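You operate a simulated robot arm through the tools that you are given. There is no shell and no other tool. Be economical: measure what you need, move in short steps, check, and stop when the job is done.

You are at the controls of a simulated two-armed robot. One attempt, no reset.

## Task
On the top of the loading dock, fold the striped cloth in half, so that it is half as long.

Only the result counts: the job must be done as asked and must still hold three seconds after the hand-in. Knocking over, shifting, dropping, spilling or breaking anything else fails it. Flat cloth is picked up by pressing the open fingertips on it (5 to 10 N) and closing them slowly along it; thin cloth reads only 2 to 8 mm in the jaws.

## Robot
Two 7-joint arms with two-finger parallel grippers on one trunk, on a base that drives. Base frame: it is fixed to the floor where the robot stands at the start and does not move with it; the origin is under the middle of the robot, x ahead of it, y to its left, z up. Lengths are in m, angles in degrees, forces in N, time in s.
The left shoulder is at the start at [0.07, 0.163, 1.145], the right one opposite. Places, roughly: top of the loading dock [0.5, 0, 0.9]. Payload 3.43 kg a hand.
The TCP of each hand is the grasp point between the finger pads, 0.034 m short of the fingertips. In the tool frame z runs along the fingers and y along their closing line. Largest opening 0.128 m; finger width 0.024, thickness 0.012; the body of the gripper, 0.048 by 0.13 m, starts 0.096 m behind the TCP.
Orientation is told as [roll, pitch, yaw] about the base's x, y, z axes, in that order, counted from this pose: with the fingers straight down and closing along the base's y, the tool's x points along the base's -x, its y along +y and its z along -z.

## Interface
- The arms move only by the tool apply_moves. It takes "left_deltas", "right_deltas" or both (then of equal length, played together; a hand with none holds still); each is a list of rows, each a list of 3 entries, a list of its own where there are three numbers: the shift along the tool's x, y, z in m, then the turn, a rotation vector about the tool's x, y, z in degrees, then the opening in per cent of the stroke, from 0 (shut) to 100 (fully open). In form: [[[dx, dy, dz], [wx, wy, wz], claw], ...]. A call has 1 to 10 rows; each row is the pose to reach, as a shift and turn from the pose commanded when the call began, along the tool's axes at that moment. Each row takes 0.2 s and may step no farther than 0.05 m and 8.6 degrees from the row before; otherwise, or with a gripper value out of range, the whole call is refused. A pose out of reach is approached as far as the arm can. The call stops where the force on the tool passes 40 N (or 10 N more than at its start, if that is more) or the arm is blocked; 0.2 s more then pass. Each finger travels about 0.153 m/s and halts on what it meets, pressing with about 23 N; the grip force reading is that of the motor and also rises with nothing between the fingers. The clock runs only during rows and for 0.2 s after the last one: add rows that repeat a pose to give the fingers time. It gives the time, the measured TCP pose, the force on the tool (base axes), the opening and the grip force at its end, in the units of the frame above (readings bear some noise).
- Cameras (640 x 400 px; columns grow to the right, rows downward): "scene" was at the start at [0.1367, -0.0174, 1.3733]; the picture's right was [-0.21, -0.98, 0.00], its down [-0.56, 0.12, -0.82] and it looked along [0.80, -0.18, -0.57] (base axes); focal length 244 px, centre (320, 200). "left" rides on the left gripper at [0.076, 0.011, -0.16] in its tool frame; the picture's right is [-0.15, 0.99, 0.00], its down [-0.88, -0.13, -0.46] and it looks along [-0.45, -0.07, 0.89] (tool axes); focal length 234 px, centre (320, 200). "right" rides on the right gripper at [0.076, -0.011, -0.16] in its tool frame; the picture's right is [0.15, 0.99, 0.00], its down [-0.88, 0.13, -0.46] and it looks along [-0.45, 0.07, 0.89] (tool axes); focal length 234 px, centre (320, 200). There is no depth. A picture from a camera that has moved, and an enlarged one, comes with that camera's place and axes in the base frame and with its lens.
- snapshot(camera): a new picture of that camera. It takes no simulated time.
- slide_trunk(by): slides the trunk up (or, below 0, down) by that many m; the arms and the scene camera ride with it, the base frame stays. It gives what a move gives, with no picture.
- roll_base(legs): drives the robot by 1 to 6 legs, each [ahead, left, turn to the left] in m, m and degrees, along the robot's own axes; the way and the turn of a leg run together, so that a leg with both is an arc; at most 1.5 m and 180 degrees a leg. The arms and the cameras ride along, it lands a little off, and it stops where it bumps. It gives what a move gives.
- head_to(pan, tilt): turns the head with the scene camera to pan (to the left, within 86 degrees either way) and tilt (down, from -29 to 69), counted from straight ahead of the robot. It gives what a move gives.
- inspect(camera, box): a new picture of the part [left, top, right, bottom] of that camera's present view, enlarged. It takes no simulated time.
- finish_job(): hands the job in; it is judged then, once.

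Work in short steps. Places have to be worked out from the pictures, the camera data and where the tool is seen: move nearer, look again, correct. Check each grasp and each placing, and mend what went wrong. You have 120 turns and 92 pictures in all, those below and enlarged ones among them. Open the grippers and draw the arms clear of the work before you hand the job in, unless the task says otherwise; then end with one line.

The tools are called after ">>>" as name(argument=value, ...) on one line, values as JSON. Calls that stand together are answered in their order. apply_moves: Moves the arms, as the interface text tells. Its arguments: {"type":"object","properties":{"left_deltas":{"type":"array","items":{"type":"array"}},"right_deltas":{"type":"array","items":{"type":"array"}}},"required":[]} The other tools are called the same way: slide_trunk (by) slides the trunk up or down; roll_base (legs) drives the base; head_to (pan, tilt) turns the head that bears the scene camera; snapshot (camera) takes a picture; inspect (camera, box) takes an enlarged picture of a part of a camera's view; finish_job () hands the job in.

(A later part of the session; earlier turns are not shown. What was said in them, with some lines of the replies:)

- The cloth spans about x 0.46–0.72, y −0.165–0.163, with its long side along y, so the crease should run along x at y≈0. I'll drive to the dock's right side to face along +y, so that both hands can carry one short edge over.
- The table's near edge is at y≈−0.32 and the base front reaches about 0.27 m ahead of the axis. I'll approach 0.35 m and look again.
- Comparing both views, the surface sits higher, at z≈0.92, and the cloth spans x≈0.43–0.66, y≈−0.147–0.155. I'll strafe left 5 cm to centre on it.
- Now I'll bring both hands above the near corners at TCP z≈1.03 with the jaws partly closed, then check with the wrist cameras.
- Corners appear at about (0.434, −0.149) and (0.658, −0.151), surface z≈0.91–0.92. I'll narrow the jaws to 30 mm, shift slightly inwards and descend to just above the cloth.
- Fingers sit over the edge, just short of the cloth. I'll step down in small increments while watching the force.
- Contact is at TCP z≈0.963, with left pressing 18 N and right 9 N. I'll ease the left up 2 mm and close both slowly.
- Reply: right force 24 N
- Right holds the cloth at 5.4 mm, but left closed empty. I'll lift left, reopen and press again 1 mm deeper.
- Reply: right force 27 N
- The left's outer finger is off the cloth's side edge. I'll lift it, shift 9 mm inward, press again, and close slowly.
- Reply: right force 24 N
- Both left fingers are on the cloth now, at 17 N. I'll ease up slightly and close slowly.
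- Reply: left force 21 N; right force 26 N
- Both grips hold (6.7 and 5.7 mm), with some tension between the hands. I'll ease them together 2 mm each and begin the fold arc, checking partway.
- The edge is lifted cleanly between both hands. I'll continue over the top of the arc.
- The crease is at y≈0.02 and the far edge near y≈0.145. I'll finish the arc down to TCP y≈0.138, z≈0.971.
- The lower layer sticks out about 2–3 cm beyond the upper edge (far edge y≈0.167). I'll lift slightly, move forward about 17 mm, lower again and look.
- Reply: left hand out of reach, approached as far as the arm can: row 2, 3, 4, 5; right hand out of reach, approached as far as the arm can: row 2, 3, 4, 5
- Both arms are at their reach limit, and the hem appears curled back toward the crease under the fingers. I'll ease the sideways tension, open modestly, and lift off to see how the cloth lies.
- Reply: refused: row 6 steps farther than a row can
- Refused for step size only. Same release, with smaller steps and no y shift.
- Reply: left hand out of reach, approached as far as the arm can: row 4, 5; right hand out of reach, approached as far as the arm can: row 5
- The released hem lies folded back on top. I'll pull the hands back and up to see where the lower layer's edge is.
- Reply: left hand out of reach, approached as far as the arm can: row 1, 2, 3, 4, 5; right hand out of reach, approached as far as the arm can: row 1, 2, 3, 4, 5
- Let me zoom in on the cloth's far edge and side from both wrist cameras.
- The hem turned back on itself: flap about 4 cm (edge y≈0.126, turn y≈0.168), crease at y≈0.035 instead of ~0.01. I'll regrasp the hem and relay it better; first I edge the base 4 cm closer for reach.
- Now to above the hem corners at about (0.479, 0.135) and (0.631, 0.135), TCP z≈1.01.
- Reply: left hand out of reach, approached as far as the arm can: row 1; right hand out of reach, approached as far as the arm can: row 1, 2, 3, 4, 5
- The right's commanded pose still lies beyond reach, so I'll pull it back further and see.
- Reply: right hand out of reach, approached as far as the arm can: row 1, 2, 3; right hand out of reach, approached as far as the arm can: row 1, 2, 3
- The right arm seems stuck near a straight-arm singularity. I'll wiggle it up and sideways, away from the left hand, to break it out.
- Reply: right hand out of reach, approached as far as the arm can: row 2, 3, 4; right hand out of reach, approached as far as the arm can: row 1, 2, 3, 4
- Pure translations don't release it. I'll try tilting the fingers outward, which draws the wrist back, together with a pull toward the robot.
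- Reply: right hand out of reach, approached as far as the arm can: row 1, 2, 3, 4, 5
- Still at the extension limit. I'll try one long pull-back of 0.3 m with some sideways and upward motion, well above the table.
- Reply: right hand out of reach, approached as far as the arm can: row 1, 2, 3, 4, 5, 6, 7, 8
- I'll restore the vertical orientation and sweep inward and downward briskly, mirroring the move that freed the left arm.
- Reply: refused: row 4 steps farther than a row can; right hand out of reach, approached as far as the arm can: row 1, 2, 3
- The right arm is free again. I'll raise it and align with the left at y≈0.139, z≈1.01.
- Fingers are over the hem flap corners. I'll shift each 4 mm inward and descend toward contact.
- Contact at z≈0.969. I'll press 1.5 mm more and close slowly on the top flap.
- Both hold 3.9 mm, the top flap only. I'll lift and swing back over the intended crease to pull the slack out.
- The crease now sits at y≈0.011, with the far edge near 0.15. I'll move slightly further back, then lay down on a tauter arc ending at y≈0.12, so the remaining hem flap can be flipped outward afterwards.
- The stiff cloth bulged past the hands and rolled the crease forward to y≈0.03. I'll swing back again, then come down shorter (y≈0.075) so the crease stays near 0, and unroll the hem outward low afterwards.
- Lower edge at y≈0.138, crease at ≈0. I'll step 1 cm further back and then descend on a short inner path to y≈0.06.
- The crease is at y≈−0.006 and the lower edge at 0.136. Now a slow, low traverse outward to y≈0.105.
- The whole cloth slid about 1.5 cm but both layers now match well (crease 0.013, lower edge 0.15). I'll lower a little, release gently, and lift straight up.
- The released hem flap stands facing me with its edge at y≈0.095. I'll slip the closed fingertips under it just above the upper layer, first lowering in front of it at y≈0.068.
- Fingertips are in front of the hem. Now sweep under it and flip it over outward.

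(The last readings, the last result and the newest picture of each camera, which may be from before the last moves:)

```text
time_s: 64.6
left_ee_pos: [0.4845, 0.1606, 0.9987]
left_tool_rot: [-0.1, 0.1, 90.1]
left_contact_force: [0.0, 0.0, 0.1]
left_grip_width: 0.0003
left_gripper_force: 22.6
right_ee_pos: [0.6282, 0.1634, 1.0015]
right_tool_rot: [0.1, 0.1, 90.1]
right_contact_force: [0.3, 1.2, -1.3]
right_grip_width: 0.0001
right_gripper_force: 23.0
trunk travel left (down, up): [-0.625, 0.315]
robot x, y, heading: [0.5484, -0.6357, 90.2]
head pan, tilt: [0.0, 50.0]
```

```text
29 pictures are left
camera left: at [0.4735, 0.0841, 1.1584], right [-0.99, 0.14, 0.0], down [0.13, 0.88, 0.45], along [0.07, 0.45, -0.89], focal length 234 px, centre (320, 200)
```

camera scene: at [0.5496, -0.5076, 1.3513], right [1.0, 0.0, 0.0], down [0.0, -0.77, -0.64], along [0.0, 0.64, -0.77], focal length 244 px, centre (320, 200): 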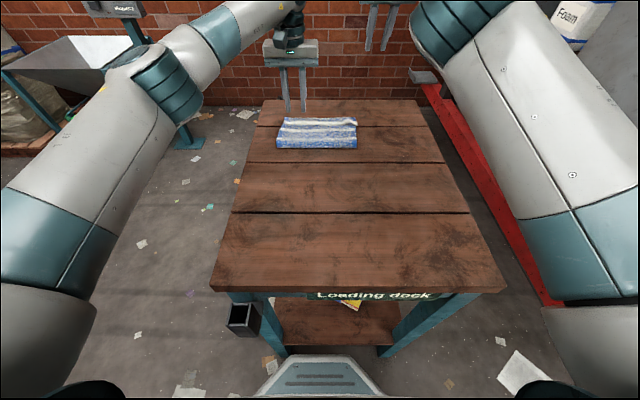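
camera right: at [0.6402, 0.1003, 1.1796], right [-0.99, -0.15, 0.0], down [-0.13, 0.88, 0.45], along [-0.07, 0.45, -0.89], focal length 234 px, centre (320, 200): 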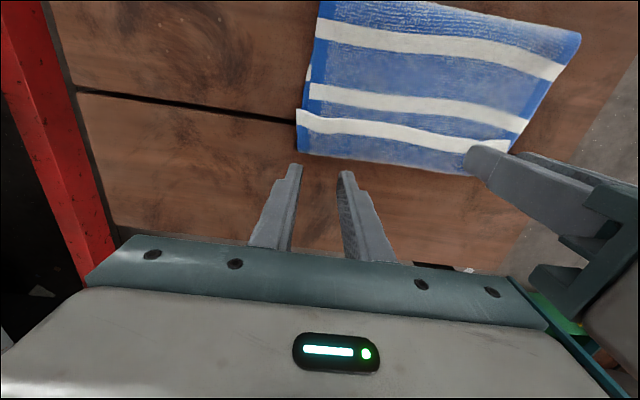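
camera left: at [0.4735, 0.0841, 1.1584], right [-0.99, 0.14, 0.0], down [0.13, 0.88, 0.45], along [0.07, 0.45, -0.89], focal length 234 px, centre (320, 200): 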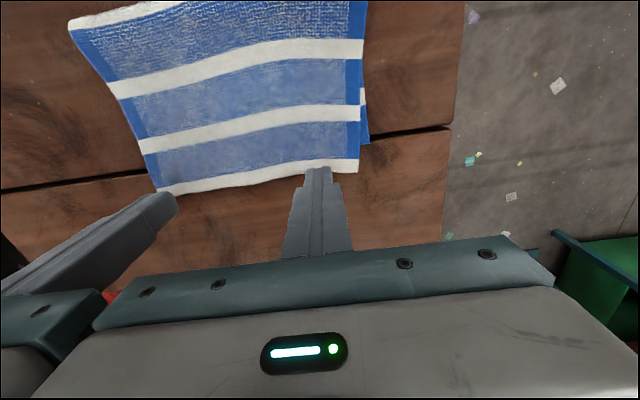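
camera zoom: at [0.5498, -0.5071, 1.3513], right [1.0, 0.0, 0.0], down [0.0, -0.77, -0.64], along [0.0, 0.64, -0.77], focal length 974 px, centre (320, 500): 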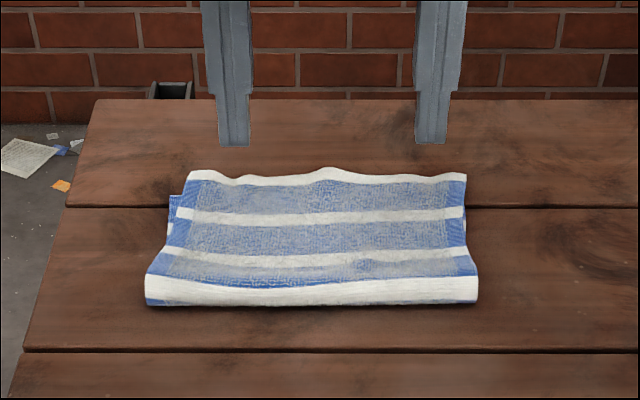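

The hem flipped over neatly. The upper edge is at y≈0.17 and the lower at ≈0.145, so it overhangs about 2.5 cm; I'll check the right side too.

>>> inspect(camera="right", box=[240, 0, 600, 225])

```text
1.78 times, centred on (420, 112) of right
camera zoom: at [0.6405, 0.0865, 1.1612], right [-0.99, -0.15, 0.0], down [-0.13, 0.88, 0.45], along [-0.07, 0.45, -0.89], focal length 416 px, centre (142, 356)
```

zoom: 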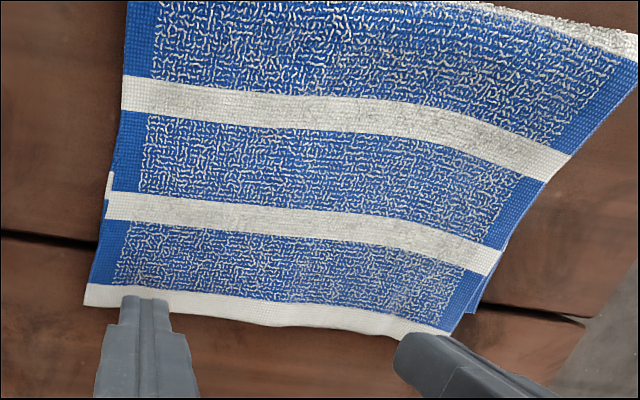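

Similar on the right. I'll press open fingertips on the overhanging hem with both hands and drag it back toward the crease slightly; first, descend to contact.

>>> apply_moves(left_deltas=[[[0.0, 0, 0.01], [0, 0, 0], 30], [[0.0, 0, 0.02], [0, 0, 0], 40], [[0.0, 0, 0.029], [0, 0, 0], 40], [[0.0, 0, 0.033], [0, 0, 0], 40]], right_deltas=[[[0.0, 0, 0.01], [0, 0, 0], 30], [[0.0, 0, 0.02], [0, 0, 0], 40], [[0.0, 0, 0.031], [0, 0, 0], 40], [[0.0, 0, 0.035], [0, 0, 0], 40]])

>>> snapshot(camera="left")

```text
time_s: 65.6
left_ee_pos: [0.4849, 0.1601, 0.9659]
left_tool_rot: [0.0, -0.1, 90.2]
left_contact_force: [0.1, 0.4, 3.2]
left_grip_width: 0.0511
left_gripper_force: 0.2
right_ee_pos: [0.6283, 0.1602, 0.9669]
right_tool_rot: [0.0, -0.1, 90.1]
right_contact_force: [0.6, 0.5, 1.2]
right_grip_width: 0.0508
right_gripper_force: 0.1
trunk travel left (down, up): [-0.625, 0.315]
robot x, y, heading: [0.5508, -0.6337, 90.3]
head pan, tilt: [0.0, 50.0]
```

```text
27 pictures are left
camera left: at [0.4737, 0.0829, 1.1244], right [-0.99, 0.14, 0.0], down [0.13, 0.88, 0.46], along [0.07, 0.45, -0.89], focal length 234 px, centre (320, 200)
```

left: 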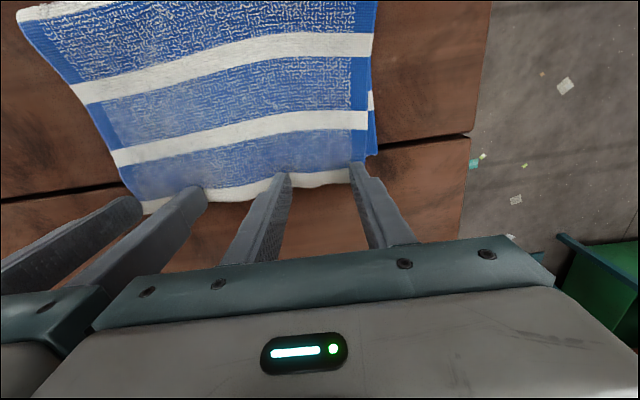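

Light contact; overhang is about 2 cm. I'll press ~1 mm and drag 11 mm toward the crease slowly, then lift.

>>> apply_moves(left_deltas=[[[0, 0, 0.001], [0, 0, 0], 40], [[0.004, 0, 0.001], [0, 0, 0], 40], [[0.008, 0, 0.001], [0, 0, 0], 40], [[0.012, 0, 0.001], [0, 0, 0], 40], [[0.012, 0, -0.01], [0, 0, 0], 40], [[0.012, 0, -0.05], [0, 0, 0], 40]], right_deltas=[[[0, 0, 0.002], [0, 0, 0], 40], [[0.004, 0, 0.002], [0, 0, 0], 40], [[0.008, 0, 0.002], [0, 0, 0], 40], [[0.012, 0, 0.002], [0, 0, 0], 40], [[0.012, 0, -0.01], [0, 0, 0], 40], [[0.012, 0, -0.05], [0, 0, 0], 40]])

>>> snapshot(camera="left")

>>> inspect(camera="scene", box=[240, 75, 400, 175])

```text
time_s: 67.0
left_ee_pos: [0.4836, 0.1461, 1.0181]
left_tool_rot: [0.1, -0.1, 90.2]
left_contact_force: [-0.1, -0.5, 0.9]
left_grip_width: 0.0512
left_gripper_force: 0.0
right_ee_pos: [0.6311, 0.1467, 1.0189]
right_tool_rot: [0.1, -0.1, 90.1]
right_contact_force: [-0.7, 0.0, 0.1]
right_grip_width: 0.0511
right_gripper_force: 0.1
trunk travel left (down, up): [-0.625, 0.315]
robot x, y, heading: [0.5492, -0.6351, 90.1]
head pan, tilt: [0.0, 50.0]
```

```text
26 pictures are left
camera left: at [0.4726, 0.069, 1.1772], right [-0.99, 0.14, 0.0], down [0.13, 0.88, 0.46], along [0.07, 0.45, -0.89], focal length 234 px, centre (320, 200)
```

left: 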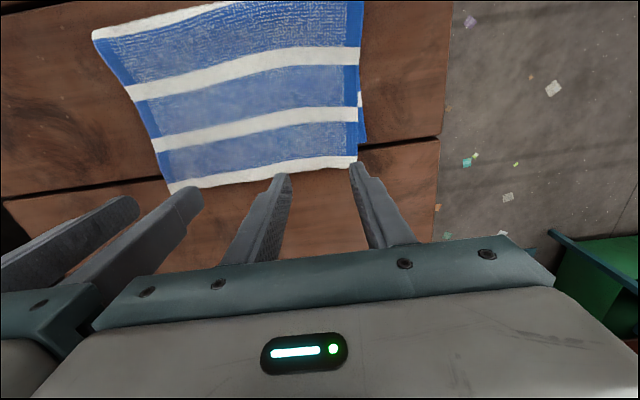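

```text
4.00 times, centred on (320, 125) of scene
camera zoom: at [0.5496, -0.511, 1.3516], right [1.0, 0.0, 0.0], down [0.0, -0.76, -0.64], along [0.0, 0.64, -0.76], focal length 974 px, centre (320, 500)
```

zoom: 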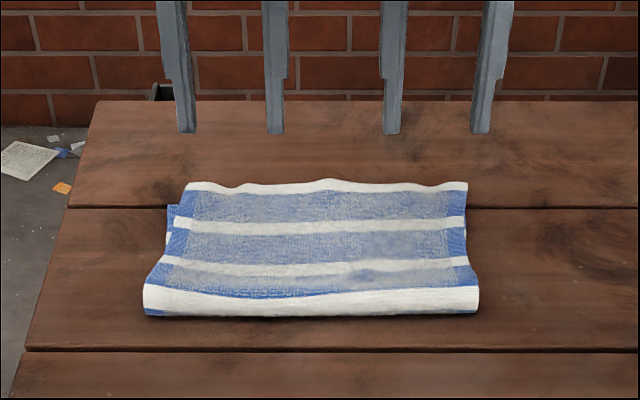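

The folded cloth now spans y≈0.00 to 0.15, about half the original 0.30, with the full width kept and the edges within about 2 cm of each other. I'll withdraw the arms upward and back, clear of the cloth.

>>> apply_moves(left_deltas=[[[0.01, 0.0, -0.04], [0, 0, 0], 40], [[0.04, 0.02, -0.07], [0, 0, 0], 40], [[0.07, 0.05, -0.09], [0, 0, 0], 60], [[0.1, 0.08, -0.1], [0, 0, 0], 60], [[0.13, 0.11, -0.11], [0, 0, 0], 60], [[0.16, 0.14, -0.11], [0, 0, 0], 60]], right_deltas=[[[0.01, 0.0, -0.04], [0, 0, 0], 40], [[0.04, -0.02, -0.07], [0, 0, 0], 40], [[0.07, -0.05, -0.09], [0, 0, 0], 60], [[0.1, -0.08, -0.1], [0, 0, 0], 60], [[0.13, -0.11, -0.11], [0, 0, 0], 60], [[0.16, -0.14, -0.11], [0, 0, 0], 60]])

>>> snapshot(camera="scene")

>>> inspect(camera="right", box=[300, 0, 640, 212])

>>> inspect(camera="left", box=[0, 0, 340, 212])

```text
time_s: 68.4
left_ee_pos: [0.3483, -0.015, 1.1276]
left_tool_rot: [0.0, 0.0, 90.1]
left_contact_force: [0.0, -0.7, 1.2]
left_grip_width: 0.0768
left_gripper_force: 0.1
right_ee_pos: [0.7684, -0.0112, 1.1249]
right_tool_rot: [0.0, 0.0, 90.1]
right_contact_force: [-0.2, -0.5, -0.5]
right_grip_width: 0.077
right_gripper_force: 0.1
trunk travel left (down, up): [-0.625, 0.315]
robot x, y, heading: [0.5488, -0.6338, 90.3]
head pan, tilt: [0.0, 50.0]
```

```text
24 pictures are left
camera scene: at [0.5501, -0.5095, 1.3516], right [1.0, 0.0, 0.0], down [0.0, -0.77, -0.64], along [0.0, 0.64, -0.77], focal length 244 px, centre (320, 200)
```

scene: 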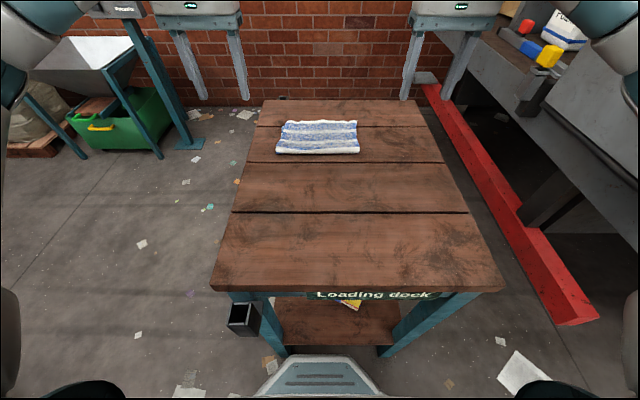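

```text
1.88 times, centred on (470, 106) of right
camera zoom: at [0.7805, -0.0871, 1.2853], right [-0.99, -0.15, 0.0], down [-0.13, 0.88, 0.46], along [-0.07, 0.45, -0.89], focal length 441 px, centre (38, 377)
```

zoom: 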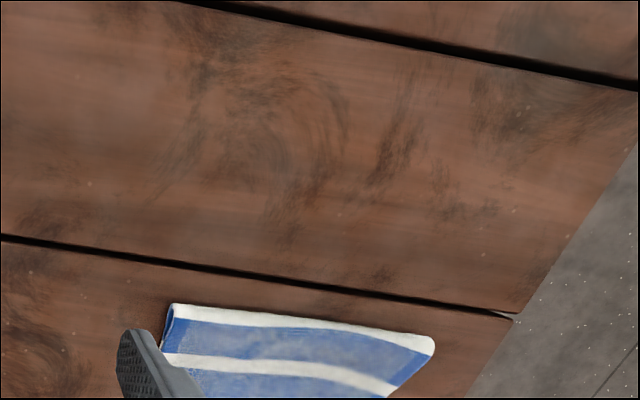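

```text
1.88 times, centred on (170, 106) of left
camera zoom: at [0.3373, -0.0921, 1.2863], right [-0.99, 0.14, 0.0], down [0.13, 0.88, 0.46], along [0.07, 0.45, -0.89], focal length 441 px, centre (602, 377)
```

zoom: 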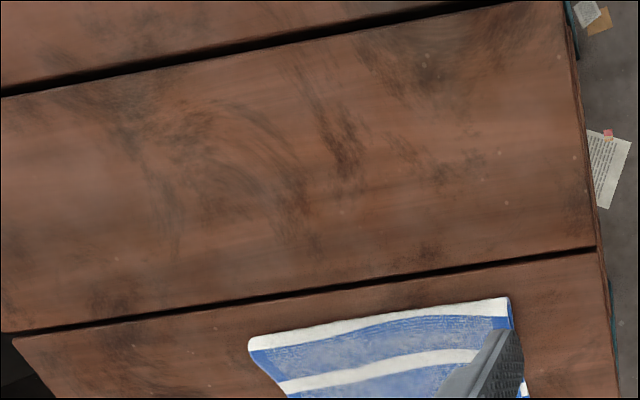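

The cloth lies folded flat on the dock, the grippers are open and clear, and nothing else has moved. Handing in.

>>> finish_job()

```text
The job is handed in.
```

I folded the striped cloth in half on top of the loading dock. It now measures about 0.15 m long, down from 0.30 m, with the full width kept. The upper edge overhangs the lower one by about 2 cm, and the crease is slightly rounded. Both arms are open and clear, and I saw nothing else disturbed.
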